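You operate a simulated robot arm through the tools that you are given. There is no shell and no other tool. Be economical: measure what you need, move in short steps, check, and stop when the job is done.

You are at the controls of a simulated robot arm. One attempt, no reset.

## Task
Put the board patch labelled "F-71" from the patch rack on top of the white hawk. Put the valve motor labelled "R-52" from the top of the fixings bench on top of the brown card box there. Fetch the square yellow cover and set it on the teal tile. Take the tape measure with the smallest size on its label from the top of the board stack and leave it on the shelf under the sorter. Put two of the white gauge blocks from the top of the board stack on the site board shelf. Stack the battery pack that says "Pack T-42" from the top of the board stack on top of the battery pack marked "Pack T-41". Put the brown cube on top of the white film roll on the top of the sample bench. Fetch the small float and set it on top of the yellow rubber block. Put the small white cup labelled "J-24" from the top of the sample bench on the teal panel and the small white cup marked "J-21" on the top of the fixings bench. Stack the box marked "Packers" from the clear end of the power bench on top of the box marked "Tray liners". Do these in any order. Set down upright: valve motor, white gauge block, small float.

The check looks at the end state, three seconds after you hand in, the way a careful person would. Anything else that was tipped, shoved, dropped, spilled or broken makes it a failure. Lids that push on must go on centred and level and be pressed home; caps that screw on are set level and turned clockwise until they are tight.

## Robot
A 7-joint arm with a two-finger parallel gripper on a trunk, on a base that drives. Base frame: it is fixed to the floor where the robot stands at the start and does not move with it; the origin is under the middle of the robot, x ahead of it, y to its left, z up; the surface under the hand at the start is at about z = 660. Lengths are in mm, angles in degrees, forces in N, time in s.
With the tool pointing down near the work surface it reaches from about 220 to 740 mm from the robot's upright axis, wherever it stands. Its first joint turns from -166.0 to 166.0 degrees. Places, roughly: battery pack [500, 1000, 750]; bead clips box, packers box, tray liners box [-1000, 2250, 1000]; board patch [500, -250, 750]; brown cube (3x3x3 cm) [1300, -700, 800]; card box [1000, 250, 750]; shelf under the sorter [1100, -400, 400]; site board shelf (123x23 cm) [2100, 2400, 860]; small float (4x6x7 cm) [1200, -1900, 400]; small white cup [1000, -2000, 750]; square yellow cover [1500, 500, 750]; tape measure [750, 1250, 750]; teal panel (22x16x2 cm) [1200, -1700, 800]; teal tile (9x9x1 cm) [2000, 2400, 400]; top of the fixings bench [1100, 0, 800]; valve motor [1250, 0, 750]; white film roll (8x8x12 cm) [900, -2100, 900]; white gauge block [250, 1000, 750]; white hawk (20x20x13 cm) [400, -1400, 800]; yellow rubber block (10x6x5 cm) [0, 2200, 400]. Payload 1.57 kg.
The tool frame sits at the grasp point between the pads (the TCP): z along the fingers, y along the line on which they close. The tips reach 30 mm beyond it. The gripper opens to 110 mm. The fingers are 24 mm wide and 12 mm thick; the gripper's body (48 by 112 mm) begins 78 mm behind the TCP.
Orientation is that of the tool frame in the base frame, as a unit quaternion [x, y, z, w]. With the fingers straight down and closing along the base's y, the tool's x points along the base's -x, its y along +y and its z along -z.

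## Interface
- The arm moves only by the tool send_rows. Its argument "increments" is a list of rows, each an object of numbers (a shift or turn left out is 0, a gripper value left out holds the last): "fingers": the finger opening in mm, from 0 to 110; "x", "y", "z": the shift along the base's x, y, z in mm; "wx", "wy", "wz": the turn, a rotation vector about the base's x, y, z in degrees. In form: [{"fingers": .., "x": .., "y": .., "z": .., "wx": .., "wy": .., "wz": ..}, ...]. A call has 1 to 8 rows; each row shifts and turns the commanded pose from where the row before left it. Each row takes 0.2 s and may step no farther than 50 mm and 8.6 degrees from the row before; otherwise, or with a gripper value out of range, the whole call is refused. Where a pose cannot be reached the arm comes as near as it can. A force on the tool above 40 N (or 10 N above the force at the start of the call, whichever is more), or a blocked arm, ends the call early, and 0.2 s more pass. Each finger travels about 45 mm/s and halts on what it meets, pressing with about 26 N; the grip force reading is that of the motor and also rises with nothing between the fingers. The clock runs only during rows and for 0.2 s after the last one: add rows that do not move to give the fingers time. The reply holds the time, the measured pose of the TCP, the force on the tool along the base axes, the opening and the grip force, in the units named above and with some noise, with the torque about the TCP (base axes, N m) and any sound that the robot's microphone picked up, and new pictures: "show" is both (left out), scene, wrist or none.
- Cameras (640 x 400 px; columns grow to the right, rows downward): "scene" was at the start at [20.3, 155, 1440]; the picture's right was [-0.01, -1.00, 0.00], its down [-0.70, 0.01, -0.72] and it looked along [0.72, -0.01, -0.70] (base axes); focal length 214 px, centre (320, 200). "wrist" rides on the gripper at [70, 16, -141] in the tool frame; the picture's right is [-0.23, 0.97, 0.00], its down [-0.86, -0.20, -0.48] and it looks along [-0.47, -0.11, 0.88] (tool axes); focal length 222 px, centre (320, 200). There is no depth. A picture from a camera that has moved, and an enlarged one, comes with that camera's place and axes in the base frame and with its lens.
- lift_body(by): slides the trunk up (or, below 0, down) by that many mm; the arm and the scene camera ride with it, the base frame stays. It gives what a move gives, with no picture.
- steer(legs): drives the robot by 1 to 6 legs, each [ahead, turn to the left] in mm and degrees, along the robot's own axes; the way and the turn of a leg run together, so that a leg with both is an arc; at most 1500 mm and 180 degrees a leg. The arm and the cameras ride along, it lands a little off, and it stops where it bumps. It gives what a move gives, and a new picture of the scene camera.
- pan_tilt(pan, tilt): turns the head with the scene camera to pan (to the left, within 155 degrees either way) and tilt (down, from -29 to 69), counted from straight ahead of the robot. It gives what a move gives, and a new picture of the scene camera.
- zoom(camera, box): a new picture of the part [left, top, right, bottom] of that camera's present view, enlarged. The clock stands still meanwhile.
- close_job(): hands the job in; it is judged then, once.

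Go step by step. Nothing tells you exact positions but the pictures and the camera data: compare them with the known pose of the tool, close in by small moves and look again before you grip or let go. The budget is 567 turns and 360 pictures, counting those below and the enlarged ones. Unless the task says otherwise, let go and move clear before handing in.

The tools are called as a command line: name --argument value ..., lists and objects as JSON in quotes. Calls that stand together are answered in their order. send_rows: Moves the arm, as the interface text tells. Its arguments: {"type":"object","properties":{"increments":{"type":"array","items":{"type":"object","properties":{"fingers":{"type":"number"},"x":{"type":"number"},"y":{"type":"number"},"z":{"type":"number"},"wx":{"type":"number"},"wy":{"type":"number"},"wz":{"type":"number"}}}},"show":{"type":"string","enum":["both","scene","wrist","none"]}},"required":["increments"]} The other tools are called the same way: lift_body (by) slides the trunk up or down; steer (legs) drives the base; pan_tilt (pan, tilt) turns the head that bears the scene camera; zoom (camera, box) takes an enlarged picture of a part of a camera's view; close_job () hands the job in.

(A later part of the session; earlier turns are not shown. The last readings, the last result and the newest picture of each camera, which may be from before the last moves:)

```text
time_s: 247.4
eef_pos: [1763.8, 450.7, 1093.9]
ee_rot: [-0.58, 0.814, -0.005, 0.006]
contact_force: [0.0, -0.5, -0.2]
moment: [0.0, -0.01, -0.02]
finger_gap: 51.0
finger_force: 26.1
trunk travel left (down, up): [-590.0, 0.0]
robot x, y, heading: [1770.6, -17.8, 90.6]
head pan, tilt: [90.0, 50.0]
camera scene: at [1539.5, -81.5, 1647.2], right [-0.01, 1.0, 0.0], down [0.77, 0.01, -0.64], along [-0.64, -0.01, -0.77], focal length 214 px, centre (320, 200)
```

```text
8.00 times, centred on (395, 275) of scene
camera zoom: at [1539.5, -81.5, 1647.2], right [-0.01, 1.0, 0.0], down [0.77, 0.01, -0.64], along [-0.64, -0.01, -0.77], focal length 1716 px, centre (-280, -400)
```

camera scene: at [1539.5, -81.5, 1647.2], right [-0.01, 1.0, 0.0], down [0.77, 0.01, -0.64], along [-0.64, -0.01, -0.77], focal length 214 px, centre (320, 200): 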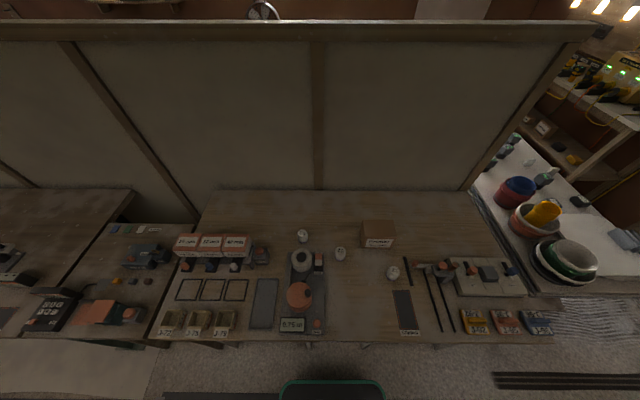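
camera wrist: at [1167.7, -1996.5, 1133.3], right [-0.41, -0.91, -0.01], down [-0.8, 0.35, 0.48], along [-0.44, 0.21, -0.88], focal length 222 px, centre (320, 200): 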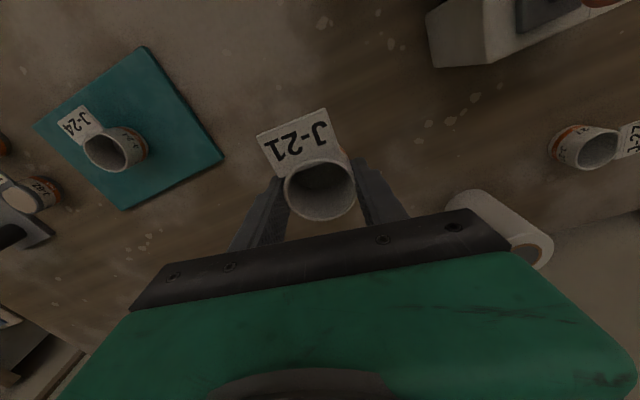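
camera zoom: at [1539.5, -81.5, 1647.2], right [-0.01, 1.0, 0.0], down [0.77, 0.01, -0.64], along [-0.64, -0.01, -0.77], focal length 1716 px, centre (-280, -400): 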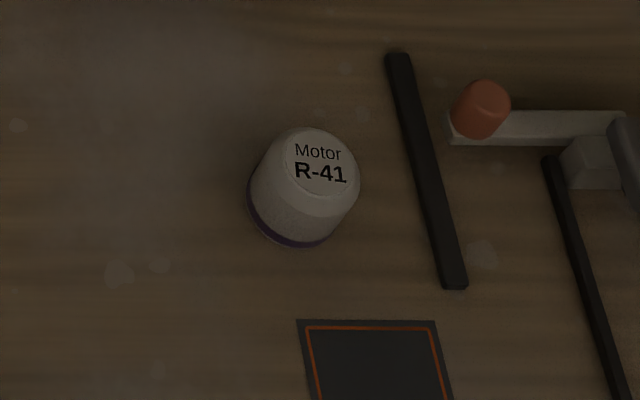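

R-52 is the middle one at about (1145,-5). First place cup J-21 at about (1300,65).

send_rows --increments '[{"x": -38, "y": -7, "wz": 6}, {"x": -38, "y": -7, "wz": 6}, {"x": -38, "y": -7, "wz": 6}, {"x": -38, "y": -7, "wz": 6}, {"x": -35, "y": -20, "wz": 6}, {"x": -35, "y": -20, "wz": 6}, {"x": -35, "y": -20, "wz": 6}, {"x": -35, "y": -20, "wz": 6}]' --show "none"

send_rows --increments '[{"x": -26, "y": -31, "wz": 6}, {"x": -26, "y": -31, "wz": 6}, {"x": -26, "y": -31, "wz": 6}, {"x": -26, "y": -31, "wz": 6}, {"x": -16, "y": -38, "wz": 6}, {"x": -16, "y": -38, "wz": 6}, {"x": -16, "y": -38, "wz": 6}, {"x": -9, "y": -35}]' --show "none"

send_rows --increments '[{"z": -40}, {"z": -40}, {"z": -40}, {"z": -40}]' --show "wrist"

```text
time_s: 249.2
eef_pos: [1472.3, 340.4, 1092.2]
ee_rot: [0.861, -0.509, 0.002, -0.005]
contact_force: [-0.1, -0.4, -1.0]
moment: [0.02, 0.0, 0.01]
finger_gap: 50.9
finger_force: 25.9
trunk travel left (down, up): [-590.0, 0.0]
robot x, y, heading: [1772.2, -18.6, 90.9]
head pan, tilt: [90.0, 50.0]
```

```text
time_s: 251.0
eef_pos: [1312.8, 70.2, 1092.0]
ee_rot: [0.986, -0.166, -0.001, -0.007]
contact_force: [0.1, -1.1, -0.9]
moment: [0.03, -0.03, -0.01]
finger_gap: 50.8
finger_force: 24.9
trunk travel left (down, up): [-590.0, 0.0]
robot x, y, heading: [1773.4, -18.9, 90.6]
head pan, tilt: [90.0, 50.0]
```

```text
time_s: 252.0
eef_pos: [1312.0, 73.1, 932.4]
ee_rot: [0.986, -0.167, -0.001, -0.007]
contact_force: [0.4, -0.4, 0.1]
moment: [0.01, -0.02, 0.03]
finger_gap: 50.7
finger_force: 26.1
trunk travel left (down, up): [-590.0, 0.0]
robot x, y, heading: [1770.8, -16.4, 90.4]
head pan, tilt: [90.0, 50.0]
camera wrist: at [1371.8, 33.3, 1073.1], right [-0.53, -0.85, -0.01], down [-0.74, 0.46, 0.48], along [-0.4, 0.27, -0.88], focal length 222 px, centre (320, 200)
```

wrist: 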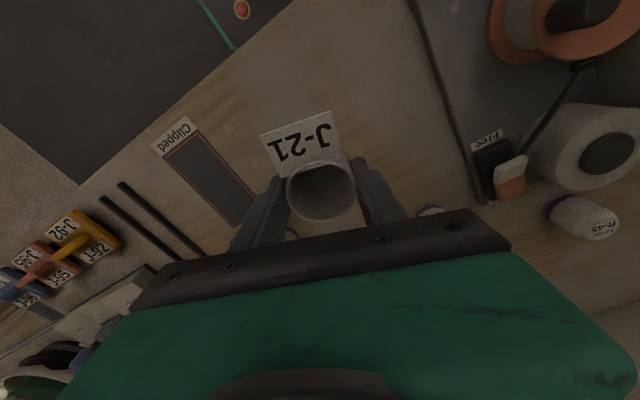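

send_rows --increments '[{"z": -35}, {"z": -30}, {"z": -6}]' --show "none"

send_rows --increments '[{"z": -3}, {"z": -3}, {"z": -3}, {"z": -3}]' --show "none"

```text
time_s: 252.8
eef_pos: [1312.2, 70.0, 862.3]
ee_rot: [0.986, -0.166, 0.001, -0.007]
contact_force: [-0.1, -0.4, -0.4]
moment: [-0.01, -0.02, -0.01]
finger_gap: 50.9
finger_force: 26.3
trunk travel left (down, up): [-590.0, 0.0]
robot x, y, heading: [1769.9, -20.5, 90.3]
head pan, tilt: [90.0, 50.0]
```

```text
time_s: 253.8
eef_pos: [1310.8, 71.0, 849.9]
ee_rot: [0.986, -0.166, 0.0, -0.007]
contact_force: [0.6, 0.4, -1.0]
moment: [-0.02, 0.0, -0.01]
finger_gap: 50.7
finger_force: 26.0
trunk travel left (down, up): [-590.0, 0.0]
robot x, y, heading: [1770.5, -24.4, 90.5]
head pan, tilt: [90.0, 50.0]
```

send_rows --increments '[{"z": -3}, {"z": -3}, {"z": -2}]' --show "none"

send_rows --increments '[{"z": -2}, {"z": -2}, {"z": -2}]' --show "none"

```text
time_s: 254.6
eef_pos: [1309.1, 70.2, 843.3]
ee_rot: [0.986, -0.166, -0.002, -0.007]
contact_force: [1.0, -0.5, 15.7]
moment: [0.01, 0.29, 0.02]
finger_gap: 50.0
finger_force: 25.6
trunk travel left (down, up): [-590.0, 0.0]
robot x, y, heading: [1773.7, -24.2, 90.5]
head pan, tilt: [90.0, 50.0]
```

```text
time_s: 255.5
eef_pos: [1307.3, 70.4, 841.6]
ee_rot: [0.986, -0.167, -0.005, -0.007]
contact_force: [2.6, 0.3, 17.9]
moment: [0.15, 0.26, -0.02]
finger_gap: 50.5
finger_force: 25.5
trunk travel left (down, up): [-590.0, 0.0]
robot x, y, heading: [1772.8, -18.8, 90.5]
head pan, tilt: [90.0, 50.0]
stopped in row 3: the force on the tool passed its limit at 53 N (the readings are from after the stop); the commanded pose is now the measured one
```

Set down; release and rise.

send_rows --increments '[{"fingers": 75}, {}, {"z": 30}, {"z": 45}, {"z": 45}]' --show "wrist"

```text
time_s: 256.7
eef_pos: [1311.0, 68.8, 958.4]
ee_rot: [0.986, -0.167, -0.001, -0.007]
contact_force: [0.5, 0.3, -0.2]
moment: [0.04, 0.02, 0.03]
finger_gap: 75.2
finger_force: 0.1
trunk travel left (down, up): [-590.0, 0.0]
robot x, y, heading: [1773.5, -23.2, 90.8]
head pan, tilt: [90.0, 50.0]
camera wrist: at [1370.6, 29.2, 1099.1], right [-0.53, -0.84, -0.01], down [-0.74, 0.46, 0.49], along [-0.41, 0.27, -0.87], focal length 222 px, centre (320, 200)
```

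wrist: 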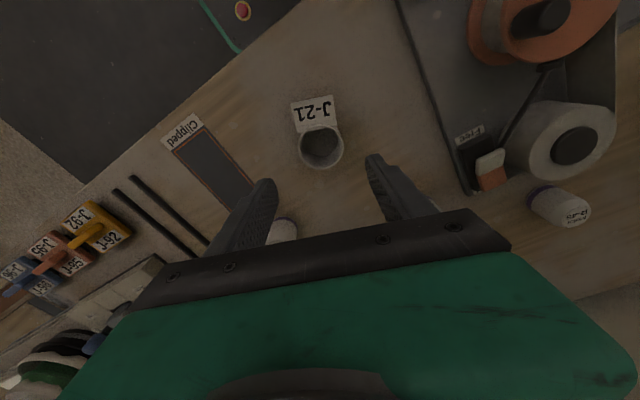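

J-21 stands on the fixings bench. Now raise the hand and shift the robot nearer to the card box (to about x 1722, y 100).

send_rows --increments '[{"z": 45}, {"z": 45}, {"z": 45}]' --show "none"

steer --legs '[[0, 22], [130, 0], [0, -22]]'

```text
time_s: 257.5
eef_pos: [1309.5, 71.4, 1097.2]
ee_rot: [0.986, -0.166, -0.002, -0.008]
contact_force: [-0.1, 1.2, -0.5]
moment: [0.0, 0.0, 0.01]
finger_gap: 75.0
finger_force: 0.0
trunk travel left (down, up): [-590.0, 0.0]
robot x, y, heading: [1773.7, -19.7, 90.7]
head pan, tilt: [90.0, 50.0]
```

```text
time_s: 261.1
eef_pos: [1257.3, 188.6, 1095.8]
ee_rot: [0.987, -0.162, -0.002, -0.008]
contact_force: [0.4, 0.3, 0.8]
moment: [-0.02, 0.0, -0.02]
finger_gap: 75.0
finger_force: 0.1
trunk travel left (down, up): [-590.0, 0.0]
robot x, y, heading: [1720.2, 102.7, 91.0]
head pan, tilt: [90.0, 50.0]
camera scene: at [1488.7, 38.0, 1647.2], right [-0.02, 1.0, 0.0], down [0.77, 0.02, -0.64], along [-0.64, -0.01, -0.77], focal length 214 px, centre (320, 200)
```

scene: 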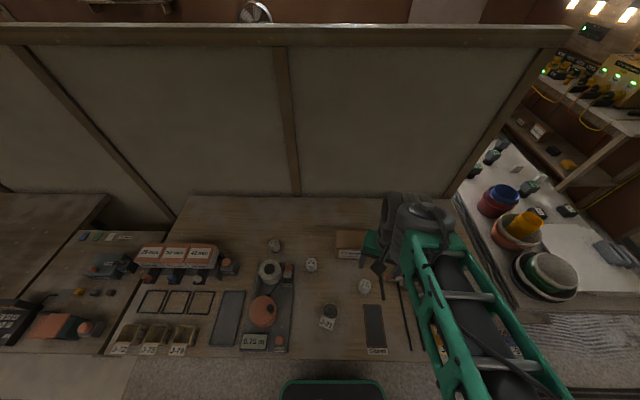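

send_rows --increments '[{"x": -16, "y": -27, "wz": 2}, {"x": -16, "y": -27, "wz": 2}, {"x": -16, "y": -27, "wz": 2}, {"x": -16, "y": -27, "wz": 2}, {"x": -16, "y": -27, "wz": 2, "fingers": 62}, {"x": -16, "y": -27, "wz": 2}, {"x": -14, "y": -25, "z": -40}, {"z": -45}]' --show "none"

send_rows --increments '[{"z": -35}, {"z": -30}]' --show "wrist"

```text
time_s: 262.9
eef_pos: [1148.8, 1.5, 1012.8]
ee_rot: [0.998, -0.057, -0.004, -0.007]
contact_force: [0.1, 0.1, 0.9]
moment: [0.0, 0.01, 0.0]
finger_gap: 61.9
finger_force: 0.1
trunk travel left (down, up): [-590.0, 0.0]
robot x, y, heading: [1718.3, 102.6, 91.1]
head pan, tilt: [90.0, 50.0]
```

```text
time_s: 263.5
eef_pos: [1145.4, 5.2, 945.9]
ee_rot: [0.998, -0.059, -0.004, -0.006]
contact_force: [0.1, -0.1, -0.2]
moment: [-0.05, -0.02, 0.02]
finger_gap: 62.0
finger_force: 0.1
trunk travel left (down, up): [-590.0, 0.0]
robot x, y, heading: [1720.1, 104.0, 91.3]
head pan, tilt: [90.0, 50.0]
camera wrist: at [1213.4, -20.4, 1086.6], right [-0.34, -0.94, -0.01], down [-0.82, 0.29, 0.49], along [-0.45, 0.17, -0.87], focal length 222 px, centre (320, 200)
```

wrist: 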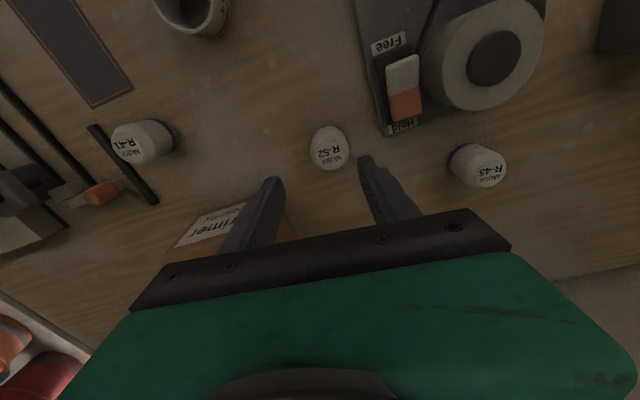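

send_rows --increments '[{"x": -1, "y": -3, "z": -35}, {"x": -1, "y": -3, "z": -30}, {"z": -20}, {}]' --show "wrist"

```text
time_s: 264.5
eef_pos: [1142.4, -1.8, 861.3]
ee_rot: [0.998, -0.06, -0.004, -0.007]
contact_force: [0.3, 0.3, 0.1]
moment: [-0.01, 0.0, -0.01]
finger_gap: 62.0
finger_force: 0.1
trunk travel left (down, up): [-590.0, 0.0]
robot x, y, heading: [1721.1, 103.3, 91.2]
head pan, tilt: [90.0, 50.0]
camera wrist: at [1210.3, -27.8, 1002.2], right [-0.34, -0.94, -0.01], down [-0.82, 0.29, 0.49], along [-0.46, 0.18, -0.87], focal length 222 px, centre (320, 200)
```

wrist: 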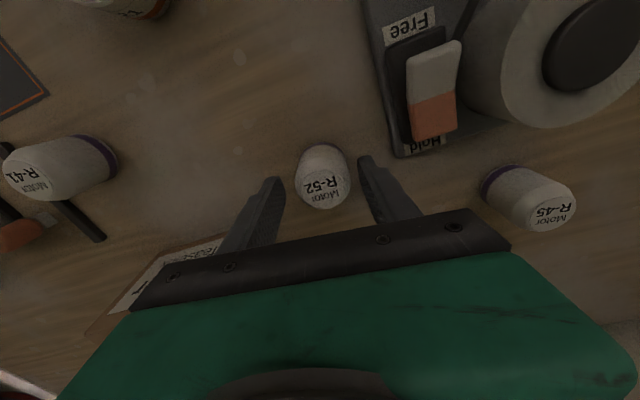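

send_rows --increments '[{"z": -12}, {"z": -10}, {"fingers": 45}, {"fingers": 25}, {}, {}]' --show "wrist"

```text
time_s: 265.9
eef_pos: [1141.3, 1.1, 844.3]
ee_rot: [0.998, -0.062, -0.006, -0.006]
contact_force: [-3.7, -2.8, 12.3]
moment: [-0.41, 0.18, -0.12]
finger_gap: 42.7
finger_force: 26.2
trunk travel left (down, up): [-590.0, 0.0]
robot x, y, heading: [1718.7, 98.4, 91.2]
head pan, tilt: [90.0, 50.0]
camera wrist: at [1209.6, -25.4, 983.8], right [-0.35, -0.94, -0.01], down [-0.82, 0.3, 0.49], along [-0.46, 0.18, -0.87], focal length 222 px, centre (320, 200)
```

wrist: 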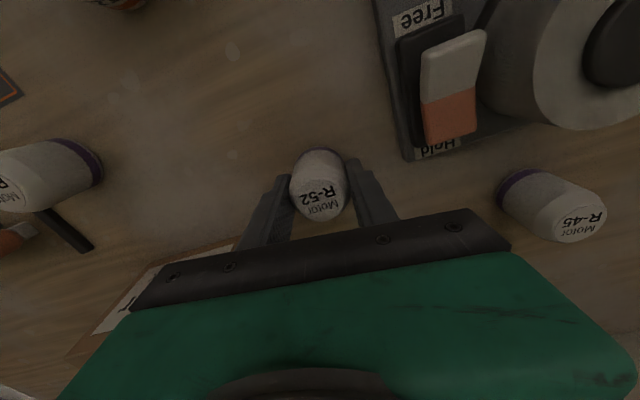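

send_rows --increments '[{"z": 25}, {"z": 40}, {"z": 40}, {"x": -15, "y": 38}, {"x": -15, "y": 38}, {"x": -15, "y": 38}, {"x": -12, "y": 38}]' --show "both"

```text
time_s: 267.5
eef_pos: [1086.3, 149.8, 947.1]
ee_rot: [0.998, -0.057, -0.002, -0.008]
contact_force: [-0.2, -0.2, -0.6]
moment: [0.0, -0.02, -0.02]
finger_gap: 42.6
finger_force: 26.7
trunk travel left (down, up): [-590.0, 0.0]
robot x, y, heading: [1719.4, 102.1, 91.3]
head pan, tilt: [90.0, 50.0]
camera scene: at [1488.0, 38.2, 1647.1], right [-0.02, 1.0, 0.0], down [0.77, 0.02, -0.64], along [-0.64, -0.01, -0.77], focal length 214 px, centre (320, 200)
camera wrist: at [1153.5, 123.2, 1087.8], right [-0.34, -0.94, -0.01], down [-0.82, 0.29, 0.49], along [-0.45, 0.17, -0.87], focal length 222 px, centre (320, 200)
```

scene: 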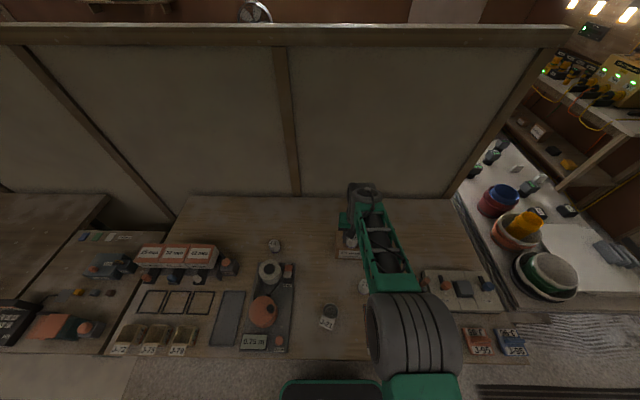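
wrist: 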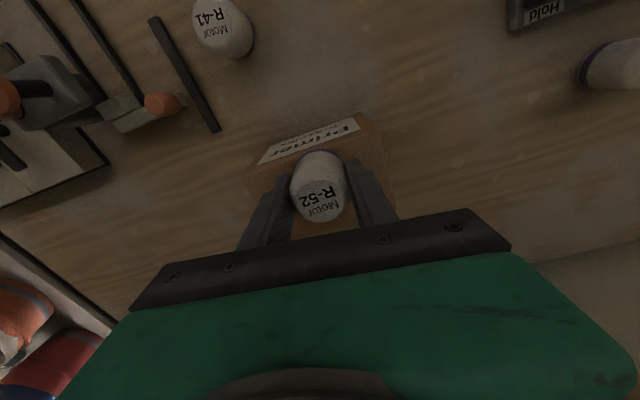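

zoom --camera "wrist" --box '[220, 90, 420, 240]'

zoom --camera "scene" --box '[310, 190, 410, 280]'

```text
2.67 times, centred on (320, 165) of wrist
camera zoom: at [1153.5, 123.2, 1087.8], right [-0.34, -0.94, -0.01], down [-0.82, 0.29, 0.49], along [-0.45, 0.17, -0.87], focal length 592 px, centre (320, 293)
```

zoom: 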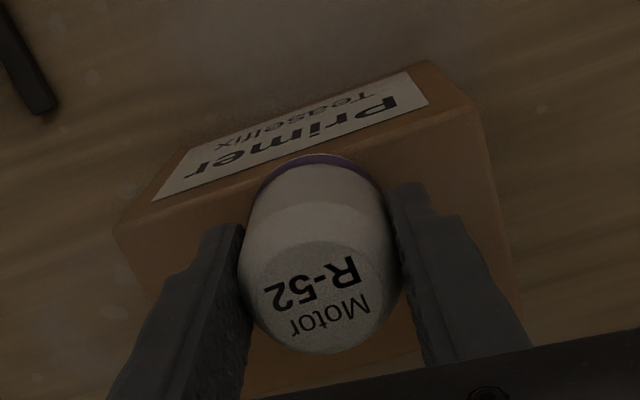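

```text
4.44 times, centred on (360, 235) of scene
camera zoom: at [1488.0, 38.2, 1647.1], right [-0.02, 1.0, 0.0], down [0.77, 0.02, -0.64], along [-0.64, -0.01, -0.77], focal length 953 px, centre (142, 44)
```

zoom: 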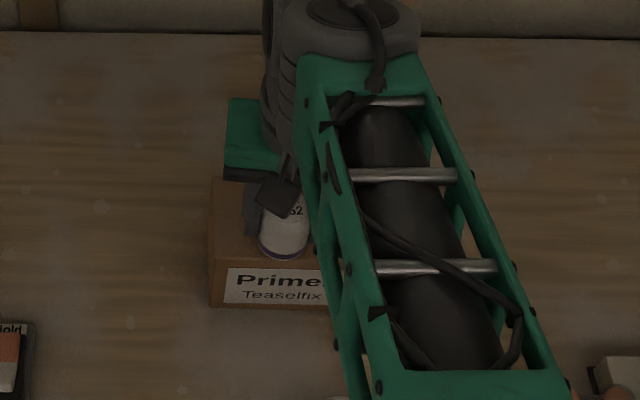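

send_rows --increments '[{"x": -12, "y": 4, "z": -10}, {"x": -12, "y": 4, "z": -8}, {}]' --show "none"

```text
time_s: 268.3
eef_pos: [1062.4, 155.1, 930.6]
ee_rot: [0.998, -0.058, -0.006, -0.007]
contact_force: [2.7, -2.0, 21.9]
moment: [-0.63, -0.19, 0.01]
finger_gap: 42.1
finger_force: 25.5
trunk travel left (down, up): [-590.0, 0.0]
robot x, y, heading: [1724.9, 97.8, 91.2]
head pan, tilt: [90.0, 50.0]
```

zoom --camera "scene" --box '[310, 190, 410, 280]'

zoom --camera "wrist" --box '[220, 90, 420, 240]'

```text
4.44 times, centred on (360, 235) of scene
camera zoom: at [1491.3, 37.3, 1647.8], right [-0.02, 1.0, 0.0], down [0.76, 0.02, -0.64], along [-0.64, -0.01, -0.77], focal length 953 px, centre (142, 44)
```

zoom: 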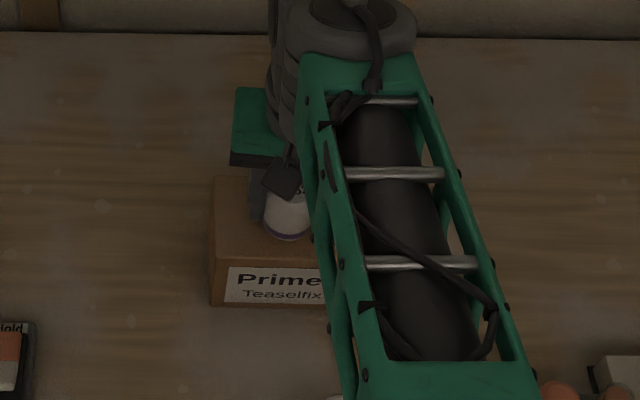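

```text
2.67 times, centred on (320, 165) of wrist
camera zoom: at [1130.6, 129.5, 1070.3], right [-0.34, -0.94, -0.01], down [-0.82, 0.29, 0.49], along [-0.46, 0.17, -0.87], focal length 592 px, centre (320, 293)
```

zoom: 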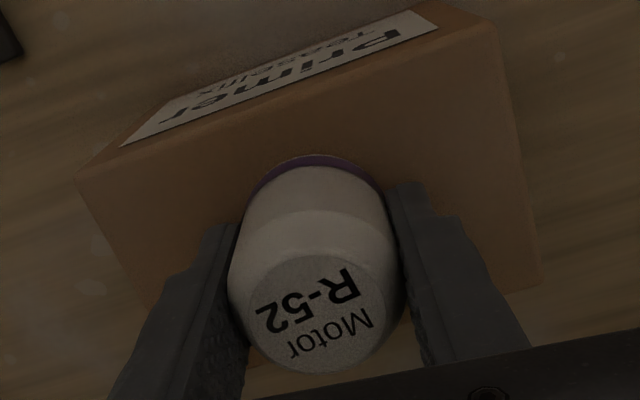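

The motor rests on the box top. Release and rise.

send_rows --increments '[{"fingers": 62}, {}, {"z": 20}, {"z": 35}, {"z": 40}]' --show "wrist"

zoom --camera "scene" --box '[310, 190, 410, 280]'

```text
time_s: 269.5
eef_pos: [1064.0, 153.7, 1021.8]
ee_rot: [0.998, -0.058, -0.002, -0.007]
contact_force: [1.0, -0.1, 0.1]
moment: [0.0, 0.02, 0.0]
finger_gap: 61.9
finger_force: 0.1
trunk travel left (down, up): [-590.0, 0.0]
robot x, y, heading: [1721.0, 103.9, 91.4]
head pan, tilt: [90.0, 50.0]
camera wrist: at [1131.0, 128.2, 1162.9], right [-0.34, -0.94, -0.01], down [-0.82, 0.29, 0.49], along [-0.45, 0.17, -0.87], focal length 222 px, centre (320, 200)
```

wrist: 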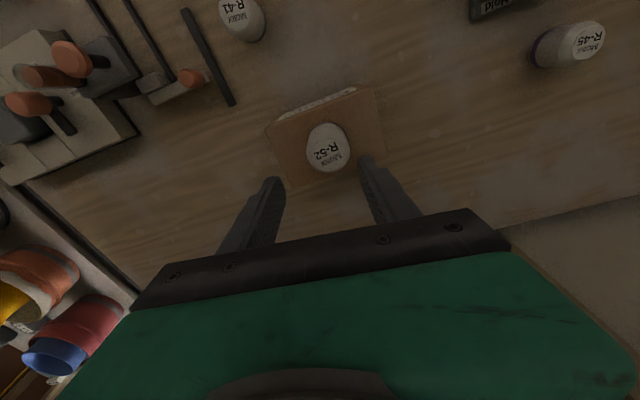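

```text
4.44 times, centred on (360, 235) of scene
camera zoom: at [1489.2, 37.6, 1647.1], right [-0.02, 1.0, 0.0], down [0.77, 0.02, -0.64], along [-0.64, -0.01, -0.77], focal length 953 px, centre (142, 44)
```

zoom: 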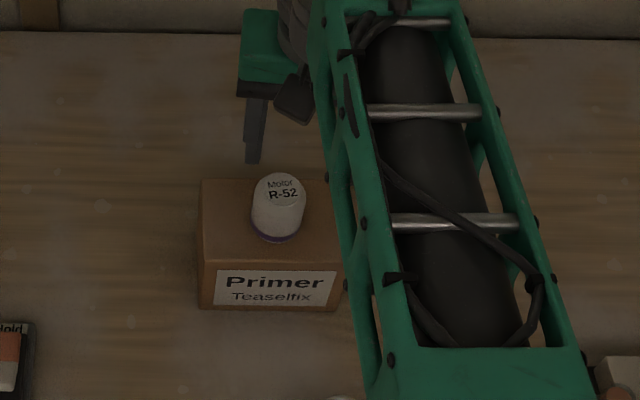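

R-52 stands upright on the card box. Next, look at the yellow item near (1450,480) on the bench front.

pan_tilt --pan 60 --tilt 50

zoom --camera "scene" --box '[300, 160, 620, 360]'

```text
time_s: 270.4
eef_pos: [1062.5, 153.9, 1022.8]
ee_rot: [0.998, -0.058, -0.003, -0.007]
contact_force: [0.9, 0.4, -0.8]
moment: [0.0, -0.01, 0.02]
finger_gap: 62.0
finger_force: 0.0
trunk travel left (down, up): [-590.0, 0.0]
robot x, y, heading: [1722.7, 100.5, 91.2]
head pan, tilt: [60.0, 50.0]
camera scene: at [1498.0, 76.4, 1647.1], right [0.48, 0.88, 0.0], down [0.67, -0.37, -0.64], along [-0.56, 0.31, -0.77], focal length 214 px, centre (320, 200)
```

scene: 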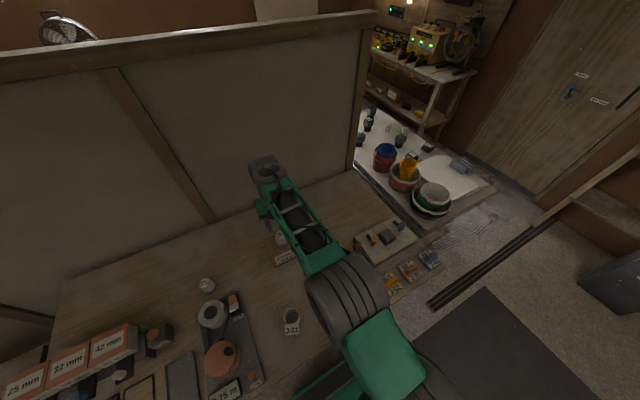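

```text
2.00 times, centred on (460, 260) of scene
camera zoom: at [1498.0, 76.4, 1647.1], right [0.48, 0.88, 0.0], down [0.67, -0.37, -0.64], along [-0.56, 0.31, -0.77], focal length 429 px, centre (40, 80)
```

zoom: 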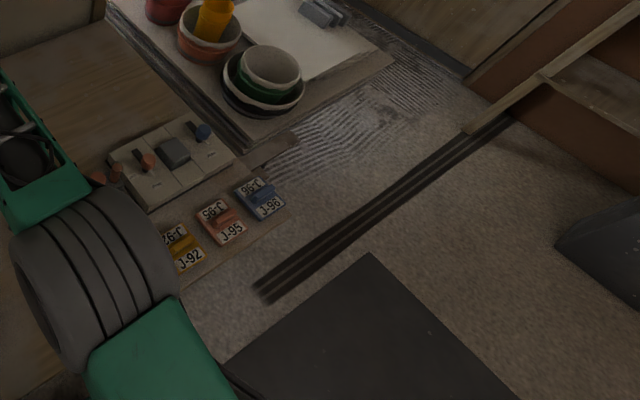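

send_rows --increments '[{"x": 45, "z": 18}, {"x": 47, "z": 18}, {"x": 47, "z": 18}, {"x": 47, "z": 15}, {"x": 18, "y": 42, "wz": -5}, {"x": 18, "y": 42, "wz": -5}, {"x": 18, "y": 42, "wz": -5}, {"x": 18, "y": 42, "wz": -5}]' --show "none"

send_rows --increments '[{"x": 18, "y": 42, "wz": -5}, {"x": 18, "y": 42, "wz": -5}, {"x": 18, "y": 40, "wz": -5}, {"z": -45}, {"z": -45}, {"z": -30}]' --show "wrist"

```text
refused: row 2 steps farther than a row can; nothing moved
```

```text
time_s: 271.8
eef_pos: [1117.4, 281.2, 901.7]
ee_rot: [0.982, -0.188, -0.002, -0.007]
contact_force: [-0.6, 0.5, 0.1]
moment: [0.0, -0.02, 0.01]
finger_gap: 61.8
finger_force: 0.1
trunk travel left (down, up): [-590.0, 0.0]
robot x, y, heading: [1719.4, 102.9, 91.1]
head pan, tilt: [60.0, 50.0]
camera wrist: at [1176.9, 239.3, 1041.6], right [-0.57, -0.82, -0.01], down [-0.72, 0.49, 0.49], along [-0.39, 0.29, -0.87], focal length 222 px, centre (320, 200)
```

wrist: 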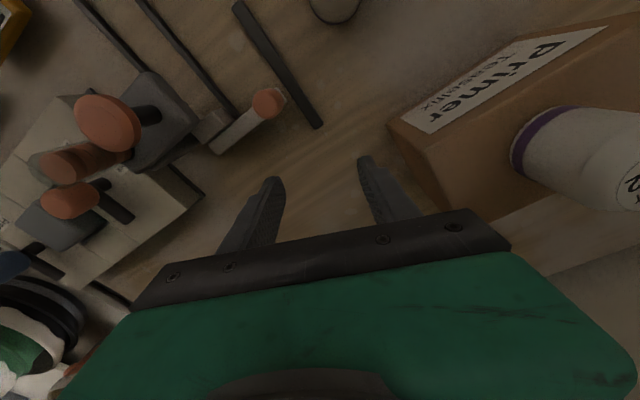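

The first call was refused and the second ran alone; luckily nothing was touched. Raise straight up, then go on.

send_rows --increments '[{"z": 45}, {"z": 45}, {"z": 45}, {"z": 40, "x": 15}, {"x": 45, "y": 10, "wz": -4}, {"x": 45, "y": 20, "wz": -4}, {"x": 45, "y": 22, "wz": -4}, {"x": 43, "y": 22, "wz": -4}]' --show "none"

```text
time_s: 273.6
eef_pos: [1314.3, 349.6, 1075.9]
ee_rot: [0.947, -0.323, -0.001, -0.007]
contact_force: [0.1, -0.3, -0.6]
moment: [-0.03, 0.04, 0.0]
finger_gap: 61.9
finger_force: 0.1
trunk travel left (down, up): [-590.0, 0.0]
robot x, y, heading: [1718.5, 103.4, 91.1]
head pan, tilt: [60.0, 50.0]
```

send_rows --increments '[{"x": 22, "y": 32, "wz": -5}, {"x": 22, "y": 32, "wz": -5}, {"x": 20, "y": 33, "wz": -5, "z": -30}, {"z": -40}]' --show "wrist"

```text
time_s: 274.6
eef_pos: [1374.6, 449.5, 1002.9]
ee_rot: [0.896, -0.444, 0.001, -0.008]
contact_force: [0.0, 0.2, 0.4]
moment: [-0.02, -0.03, 0.0]
finger_gap: 61.8
finger_force: 0.1
trunk travel left (down, up): [-590.0, 0.0]
robot x, y, heading: [1717.8, 99.2, 90.9]
head pan, tilt: [60.0, 50.0]
camera wrist: at [1403.6, 383.0, 1144.2], right [-0.91, -0.41, -0.01], down [-0.36, 0.79, 0.49], along [-0.19, 0.45, -0.87], focal length 222 px, centre (320, 200)
```

wrist: 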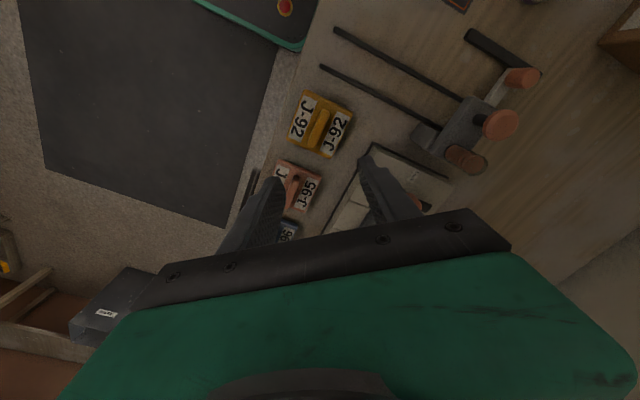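

zoom --camera "wrist" --box '[250, 70, 390, 220]'

```text
2.67 times, centred on (320, 145) of wrist
camera zoom: at [1403.6, 383.0, 1144.2], right [-0.91, -0.41, -0.01], down [-0.36, 0.79, 0.49], along [-0.19, 0.45, -0.87], focal length 592 px, centre (320, 347)
```

zoom: 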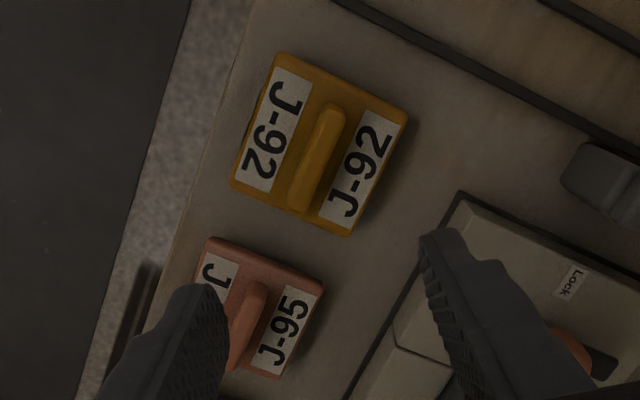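

The yellow cover J-92 has a handle bar along y at about (1383,443). I'll turn the hand so it closes along x and go down over the handle.

send_rows --increments '[{"x": 3, "y": -2, "z": -20, "wz": -8}, {"x": 3, "y": -2, "z": -20, "wz": -8}, {"x": 2, "y": -2, "z": -20, "wz": -8}, {"z": -15, "wz": -6}, {}]' --show "wrist"

```text
time_s: 275.8
eef_pos: [1382.1, 446.1, 929.2]
ee_rot: [0.749, -0.662, 0.002, -0.008]
contact_force: [-0.7, -0.5, 0.0]
moment: [-0.05, 0.05, 0.0]
finger_gap: 62.1
finger_force: 0.1
trunk travel left (down, up): [-590.0, 0.0]
robot x, y, heading: [1720.2, 96.6, 91.0]
head pan, tilt: [60.0, 50.0]
camera wrist: at [1373.2, 374.0, 1069.9], right [-0.99, 0.1, -0.01], down [0.08, 0.87, 0.49], along [0.06, 0.48, -0.87], focal length 222 px, centre (320, 200)
```

wrist: 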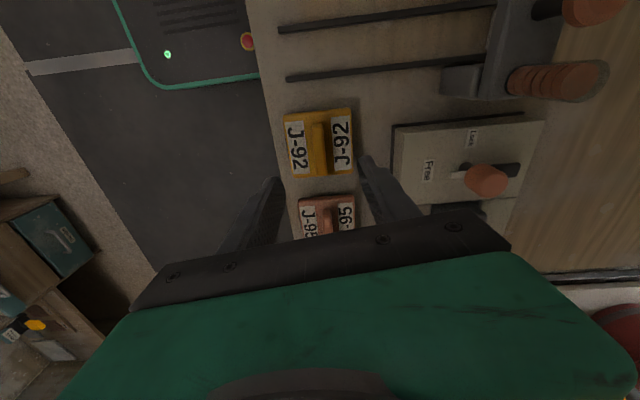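

send_rows --increments '[{"y": -6, "z": -25, "fingers": 50}, {"y": -6, "z": -25}, {"z": -12}, {}]' --show "wrist"

```text
time_s: 276.8
eef_pos: [1382.0, 432.5, 868.7]
ee_rot: [0.751, -0.66, 0.002, -0.008]
contact_force: [0.0, 0.2, 0.4]
moment: [-0.01, -0.02, 0.01]
finger_gap: 50.1
finger_force: 0.2
trunk travel left (down, up): [-590.0, 0.0]
robot x, y, heading: [1719.9, 97.2, 91.1]
head pan, tilt: [60.0, 50.0]
camera wrist: at [1373.2, 361.4, 1009.0], right [-0.99, 0.1, -0.01], down [0.08, 0.87, 0.49], along [0.06, 0.48, -0.87], focal length 222 px, centre (320, 200)
```

wrist: 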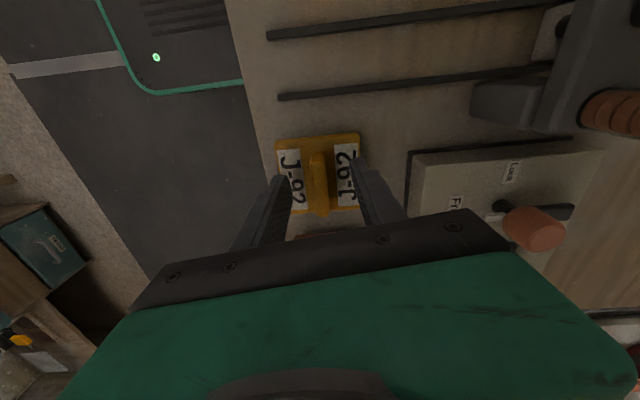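

send_rows --increments '[{"z": -6}, {"z": -5}, {"z": -4}, {"fingers": 30}, {"fingers": 10}, {}, {}]' --show "wrist"

```text
time_s: 278.4
eef_pos: [1383.3, 434.2, 854.2]
ee_rot: [0.751, -0.661, 0.002, -0.007]
contact_force: [1.5, 0.5, 3.2]
moment: [-0.01, 0.02, -0.05]
finger_gap: 12.7
finger_force: 1.7
trunk travel left (down, up): [-590.0, 0.0]
robot x, y, heading: [1723.6, 102.4, 91.2]
head pan, tilt: [60.0, 50.0]
camera wrist: at [1373.6, 361.6, 994.6], right [-0.99, 0.1, -0.01], down [0.08, 0.87, 0.49], along [0.06, 0.48, -0.87], focal length 222 px, centre (320, 200)
```

wrist: 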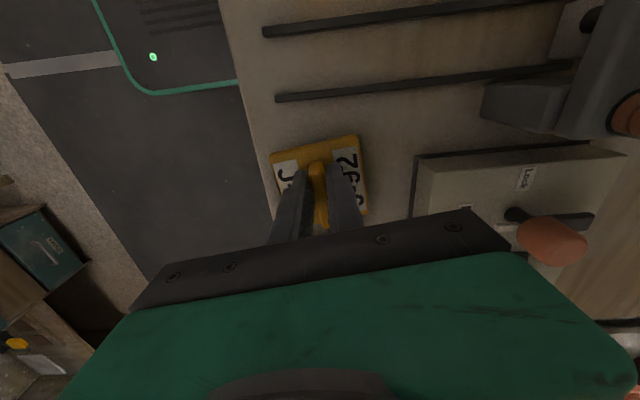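

send_rows --increments '[{"fingers": 0}, {}, {}]' --show "none"

send_rows --increments '[{"z": 20}, {"z": 30}, {"z": 40}, {"z": 40}]' --show "wrist"

```text
time_s: 279.2
eef_pos: [1382.8, 432.5, 853.6]
ee_rot: [0.75, -0.661, 0.002, -0.008]
contact_force: [0.1, -0.1, 3.5]
moment: [0.03, 0.05, 0.07]
finger_gap: 10.6
finger_force: 25.9
trunk travel left (down, up): [-590.0, 0.0]
robot x, y, heading: [1720.6, 100.8, 91.3]
head pan, tilt: [60.0, 50.0]
```

```text
time_s: 280.2
eef_pos: [1383.8, 430.3, 983.4]
ee_rot: [0.751, -0.66, 0.002, -0.007]
contact_force: [-0.4, 0.3, -0.5]
moment: [0.0, 0.0, 0.01]
finger_gap: 11.2
finger_force: 26.1
trunk travel left (down, up): [-590.0, 0.0]
robot x, y, heading: [1722.0, 100.1, 91.2]
head pan, tilt: [60.0, 50.0]
camera wrist: at [1374.8, 358.4, 1123.3], right [-0.99, 0.1, -0.01], down [0.08, 0.87, 0.49], along [0.06, 0.48, -0.87], focal length 222 px, centre (320, 200)
```

wrist: 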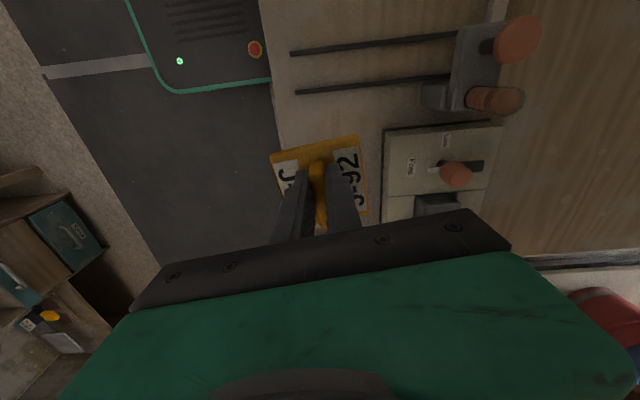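

The yellow cover is in hand. Tuck the arm forward, then drive up the aisle to look for the teal tile.

send_rows --increments '[{"x": 35, "y": 24, "z": 20, "wz": -5}, {"x": 35, "y": 24, "z": 20, "wz": -5}, {"x": 35, "y": 24, "wz": -5}, {"x": 35, "y": 24, "wz": -5}, {"x": 39, "y": 10, "wz": -5}, {"x": 39, "y": 10, "wz": -5}, {"x": 39, "y": 10, "wz": -5}, {"x": 39, "y": 10, "wz": -5}]' --show "none"

steer --legs '[[0, -6], [1050, 0]]'

pan_tilt --pan 0 --tilt 25

```text
time_s: 282.0
eef_pos: [1674.9, 566.5, 1025.2]
ee_rot: [-0.48, 0.877, -0.006, 0.005]
contact_force: [-0.2, 0.0, -1.0]
moment: [0.01, -0.02, 0.03]
finger_gap: 11.2
finger_force: 26.8
trunk travel left (down, up): [-590.0, 0.0]
robot x, y, heading: [1718.7, 99.7, 91.3]
head pan, tilt: [60.0, 50.0]
```

```text
time_s: 287.9
eef_pos: [1837.1, 1589.9, 1026.1]
ee_rot: [-0.42, 0.907, -0.005, 0.006]
contact_force: [0.3, 0.0, -1.3]
moment: [-0.02, -0.02, -0.03]
finger_gap: 11.3
finger_force: 25.4
trunk travel left (down, up): [-590.0, 0.0]
robot x, y, heading: [1822.1, 1118.8, 83.4]
head pan, tilt: [60.0, 50.0]
camera scene: at [1598.0, 1127.9, 1647.2], right [0.6, 0.8, 0.0], down [0.62, -0.46, -0.64], along [-0.52, 0.38, -0.77], focal length 214 px, centre (320, 200)
```

scene: 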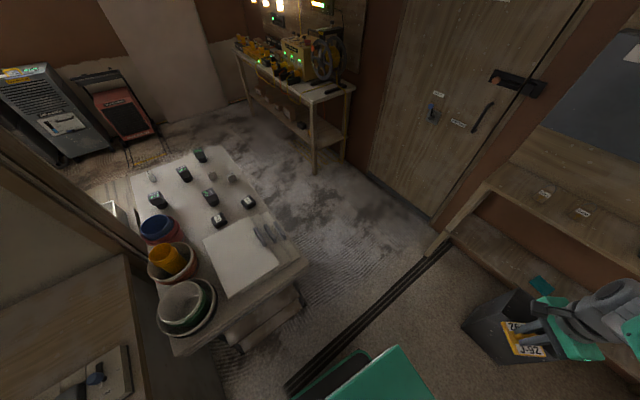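

```text
time_s: 289.2
eef_pos: [1838.0, 1588.4, 1024.2]
ee_rot: [-0.419, 0.908, -0.006, 0.006]
contact_force: [0.6, 1.6, -0.8]
moment: [0.0, 0.02, -0.01]
finger_gap: 11.1
finger_force: 26.0
trunk travel left (down, up): [-590.0, 0.0]
robot x, y, heading: [1820.3, 1119.2, 83.5]
head pan, tilt: [0.0, 25.0]
camera scene: at [1670.2, 1173.3, 1684.6], right [0.99, -0.11, 0.0], down [-0.05, -0.42, -0.91], along [0.1, 0.9, -0.42], focal length 214 px, centre (320, 200)
```

scene: 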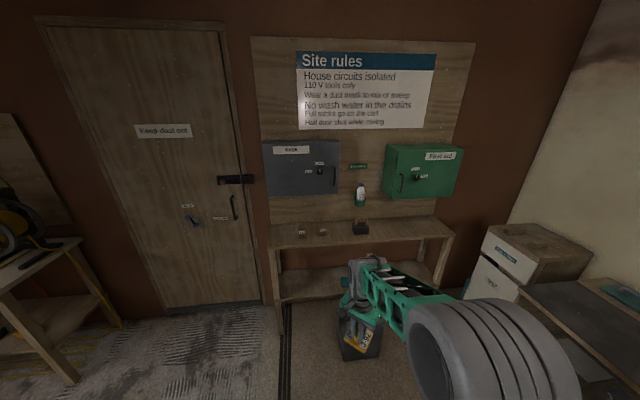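

The teal tile is on the lower shelf at about (2019,2374,400), behind a grey bin on the floor near (2050,2050). I'll drive to the left of the bin with the arm drawn in.

send_rows --increments '[{"y": -40}, {"y": -40}, {"y": -20}]' --show "none"

steer --legs '[[0, 18], [700, 0]]'

pan_tilt --pan -25 --tilt 50

```text
time_s: 290.0
eef_pos: [1835.4, 1488.8, 1024.8]
ee_rot: [-0.419, 0.908, -0.004, 0.006]
contact_force: [0.8, -0.5, -0.4]
moment: [0.01, 0.0, -0.02]
finger_gap: 11.0
finger_force: 25.6
trunk travel left (down, up): [-590.0, 0.0]
robot x, y, heading: [1825.5, 1123.6, 83.6]
head pan, tilt: [0.0, 25.0]
```

```text
time_s: 294.8
eef_pos: [1585.9, 2167.1, 1025.5]
ee_rot: [-0.557, 0.83, -0.004, 0.007]
contact_force: [0.8, 0.8, -1.4]
moment: [0.03, -0.03, 0.0]
finger_gap: 11.1
finger_force: 26.0
trunk travel left (down, up): [-590.0, 0.0]
robot x, y, heading: [1681.8, 1814.2, 101.8]
head pan, tilt: [0.0, 25.0]
camera scene: at [1525.5, 1816.5, 1684.7], right [0.98, 0.2, 0.0], down [0.08, -0.41, -0.91], along [-0.18, 0.89, -0.42], focal length 214 px, centre (320, 200)
```

scene: 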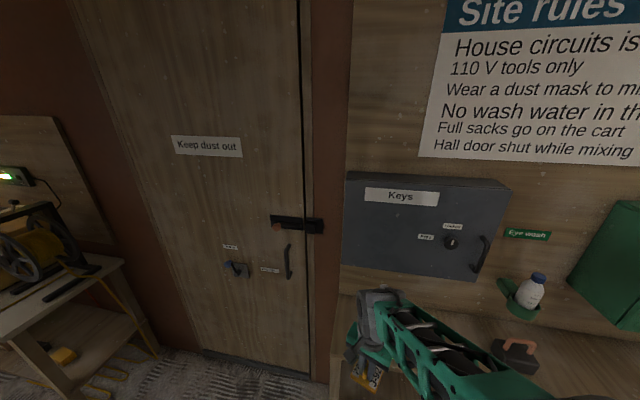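

```text
time_s: 295.7
eef_pos: [1583.8, 2166.3, 1024.3]
ee_rot: [-0.558, 0.83, -0.004, 0.007]
contact_force: [-0.1, -0.3, -0.7]
moment: [-0.02, -0.01, 0.02]
finger_gap: 11.0
finger_force: 26.1
trunk travel left (down, up): [-590.0, 0.0]
robot x, y, heading: [1683.5, 1815.9, 101.7]
head pan, tilt: [-25.0, 50.0]
camera scene: at [1561.9, 1800.8, 1647.2], right [0.97, -0.23, 0.0], down [-0.18, -0.74, -0.64], along [0.15, 0.63, -0.77], focal length 214 px, centre (320, 200)
```

scene: 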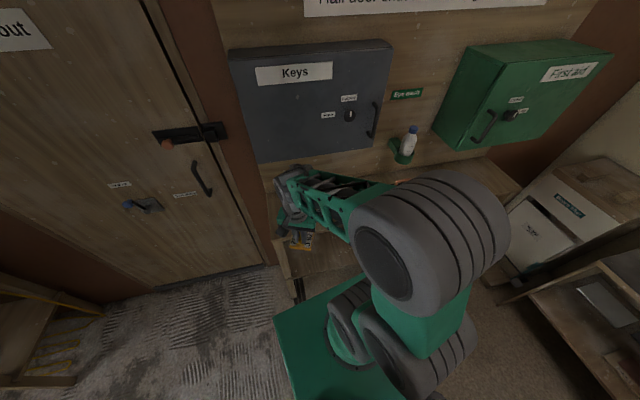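

Lower the trunk almost fully so the hand gets under the shelf level.

lift_body --by -500

pan_tilt --pan -40 --tilt 30

```text
refused: -500 is not a number from -400 to 400
```

```text
time_s: 296.5
eef_pos: [1586.6, 2166.1, 1024.4]
ee_rot: [-0.557, 0.831, -0.003, 0.007]
contact_force: [-0.6, -0.4, -0.4]
moment: [-0.01, 0.02, -0.03]
finger_gap: 11.3
finger_force: 25.9
trunk travel left (down, up): [-590.0, 0.0]
robot x, y, heading: [1686.7, 1813.1, 101.4]
head pan, tilt: [-40.0, 30.0]
camera scene: at [1587.1, 1805.4, 1676.6], right [0.88, -0.48, 0.0], down [-0.24, -0.44, -0.87], along [0.41, 0.76, -0.5], focal length 214 px, centre (320, 200)
```

scene: 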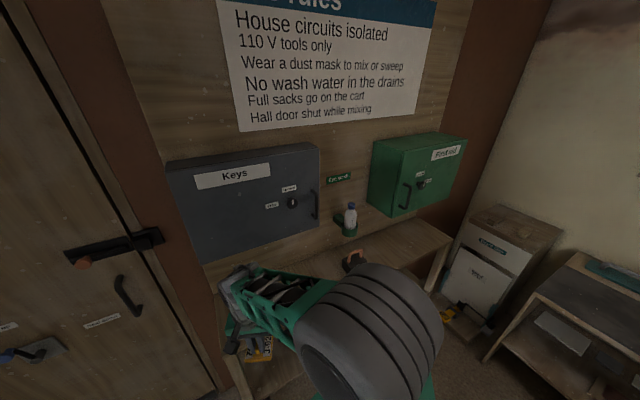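

lift_body --by -400

lift_body --by -120

pan_tilt --pan -35 --tilt 30

```text
time_s: 300.4
eef_pos: [1585.2, 2167.5, 624.4]
ee_rot: [-0.557, 0.831, -0.004, 0.007]
contact_force: [-0.2, -0.4, -1.0]
moment: [-0.01, -0.01, -0.01]
finger_gap: 11.1
finger_force: 26.1
trunk travel left (down, up): [-190.0, 400.0]
robot x, y, heading: [1685.5, 1811.4, 101.4]
head pan, tilt: [-40.0, 30.0]
```

```text
time_s: 301.9
eef_pos: [1584.0, 2167.2, 505.3]
ee_rot: [-0.557, 0.831, -0.004, 0.006]
contact_force: [-0.1, 0.3, -0.3]
moment: [0.01, 0.0, 0.0]
finger_gap: 11.0
finger_force: 25.2
trunk travel left (down, up): [-70.0, 520.0]
robot x, y, heading: [1685.1, 1811.0, 101.3]
head pan, tilt: [-40.0, 30.0]
```

```text
time_s: 302.5
eef_pos: [1585.0, 2166.9, 505.9]
ee_rot: [-0.557, 0.831, -0.003, 0.007]
contact_force: [0.7, 0.5, -0.5]
moment: [-0.03, 0.02, 0.01]
finger_gap: 11.0
finger_force: 26.4
trunk travel left (down, up): [-70.0, 520.0]
robot x, y, heading: [1686.9, 1815.1, 101.4]
head pan, tilt: [-35.0, 30.0]
camera scene: at [1580.1, 1808.8, 1156.7], right [0.92, -0.4, 0.0], down [-0.2, -0.46, -0.87], along [0.35, 0.79, -0.5], focal length 214 px, centre (320, 200)
```

scene: 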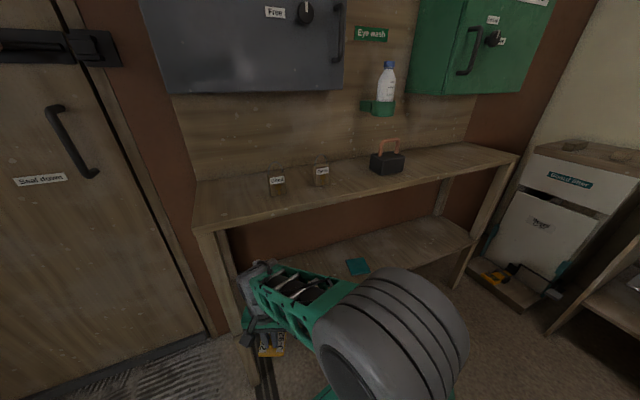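

Now the tile is plain at (2019,2369). Swing right in front of the shelf first, turning the hand.

send_rows --increments '[{"x": 48, "y": -4, "wz": -8}, {"x": 48, "y": -4, "wz": -8}, {"x": 48, "y": -3, "wz": -8}, {"x": 48, "y": -3, "wz": -8}, {"x": 48, "y": -3, "wz": -8}]' --show "both"

```text
time_s: 303.7
eef_pos: [1826.1, 2147.3, 506.0]
ee_rot: [-0.239, 0.971, -0.005, 0.005]
contact_force: [-0.3, 1.3, -0.3]
moment: [0.02, 0.02, -0.01]
finger_gap: 11.1
finger_force: 25.8
trunk travel left (down, up): [-70.0, 520.0]
robot x, y, heading: [1684.9, 1812.2, 101.7]
head pan, tilt: [-35.0, 30.0]
camera scene: at [1579.9, 1808.8, 1156.7], right [0.92, -0.4, 0.0], down [-0.2, -0.46, -0.87], along [0.35, 0.79, -0.5], focal length 214 px, centre (320, 200)
camera wrist: at [1755.2, 2131.9, 647.2], right [-0.25, 0.97, -0.01], down [0.84, 0.22, 0.49], along [0.47, 0.11, -0.87], focal length 222 px, centre (320, 200)
```

scene: 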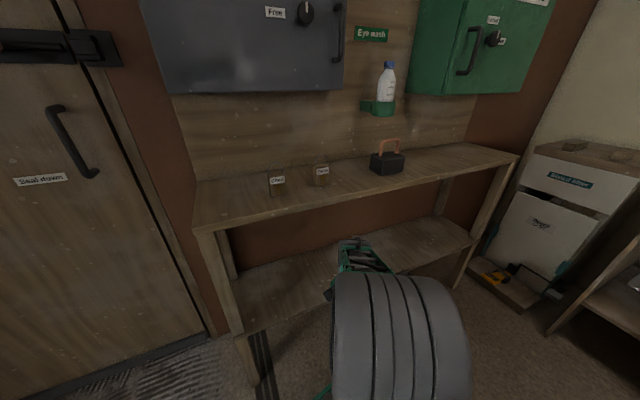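
wrist: 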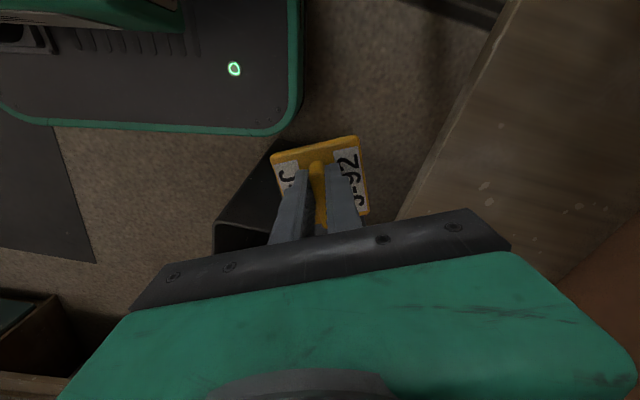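

send_rows --increments '[{"x": 27, "y": 32, "wz": -4}, {"x": 27, "y": 32, "wz": -4}, {"x": 27, "y": 32, "wz": -4}, {"x": 27, "y": 32, "wz": -4}]' --show "wrist"

```text
time_s: 304.7
eef_pos: [1937.4, 2277.2, 506.5]
ee_rot: [-0.101, 0.995, -0.006, 0.005]
contact_force: [0.0, 0.3, -0.4]
moment: [0.01, 0.01, 0.0]
finger_gap: 11.1
finger_force: 26.1
trunk travel left (down, up): [-70.0, 520.0]
robot x, y, heading: [1682.8, 1813.7, 101.8]
head pan, tilt: [-35.0, 30.0]
camera wrist: at [1863.7, 2280.7, 646.9], right [0.03, 1.0, -0.01], down [0.87, -0.02, 0.49], along [0.49, -0.02, -0.87], focal length 222 px, centre (320, 200)
```

wrist: 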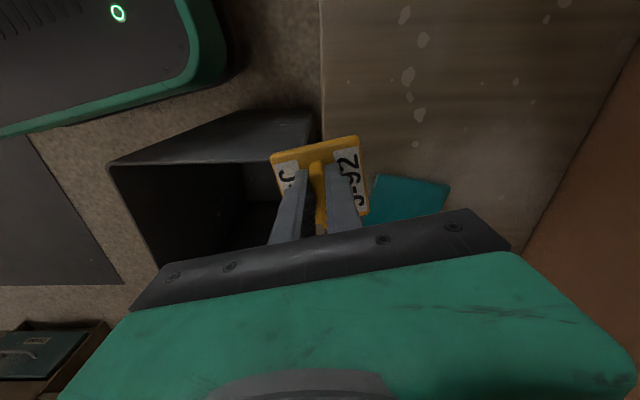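

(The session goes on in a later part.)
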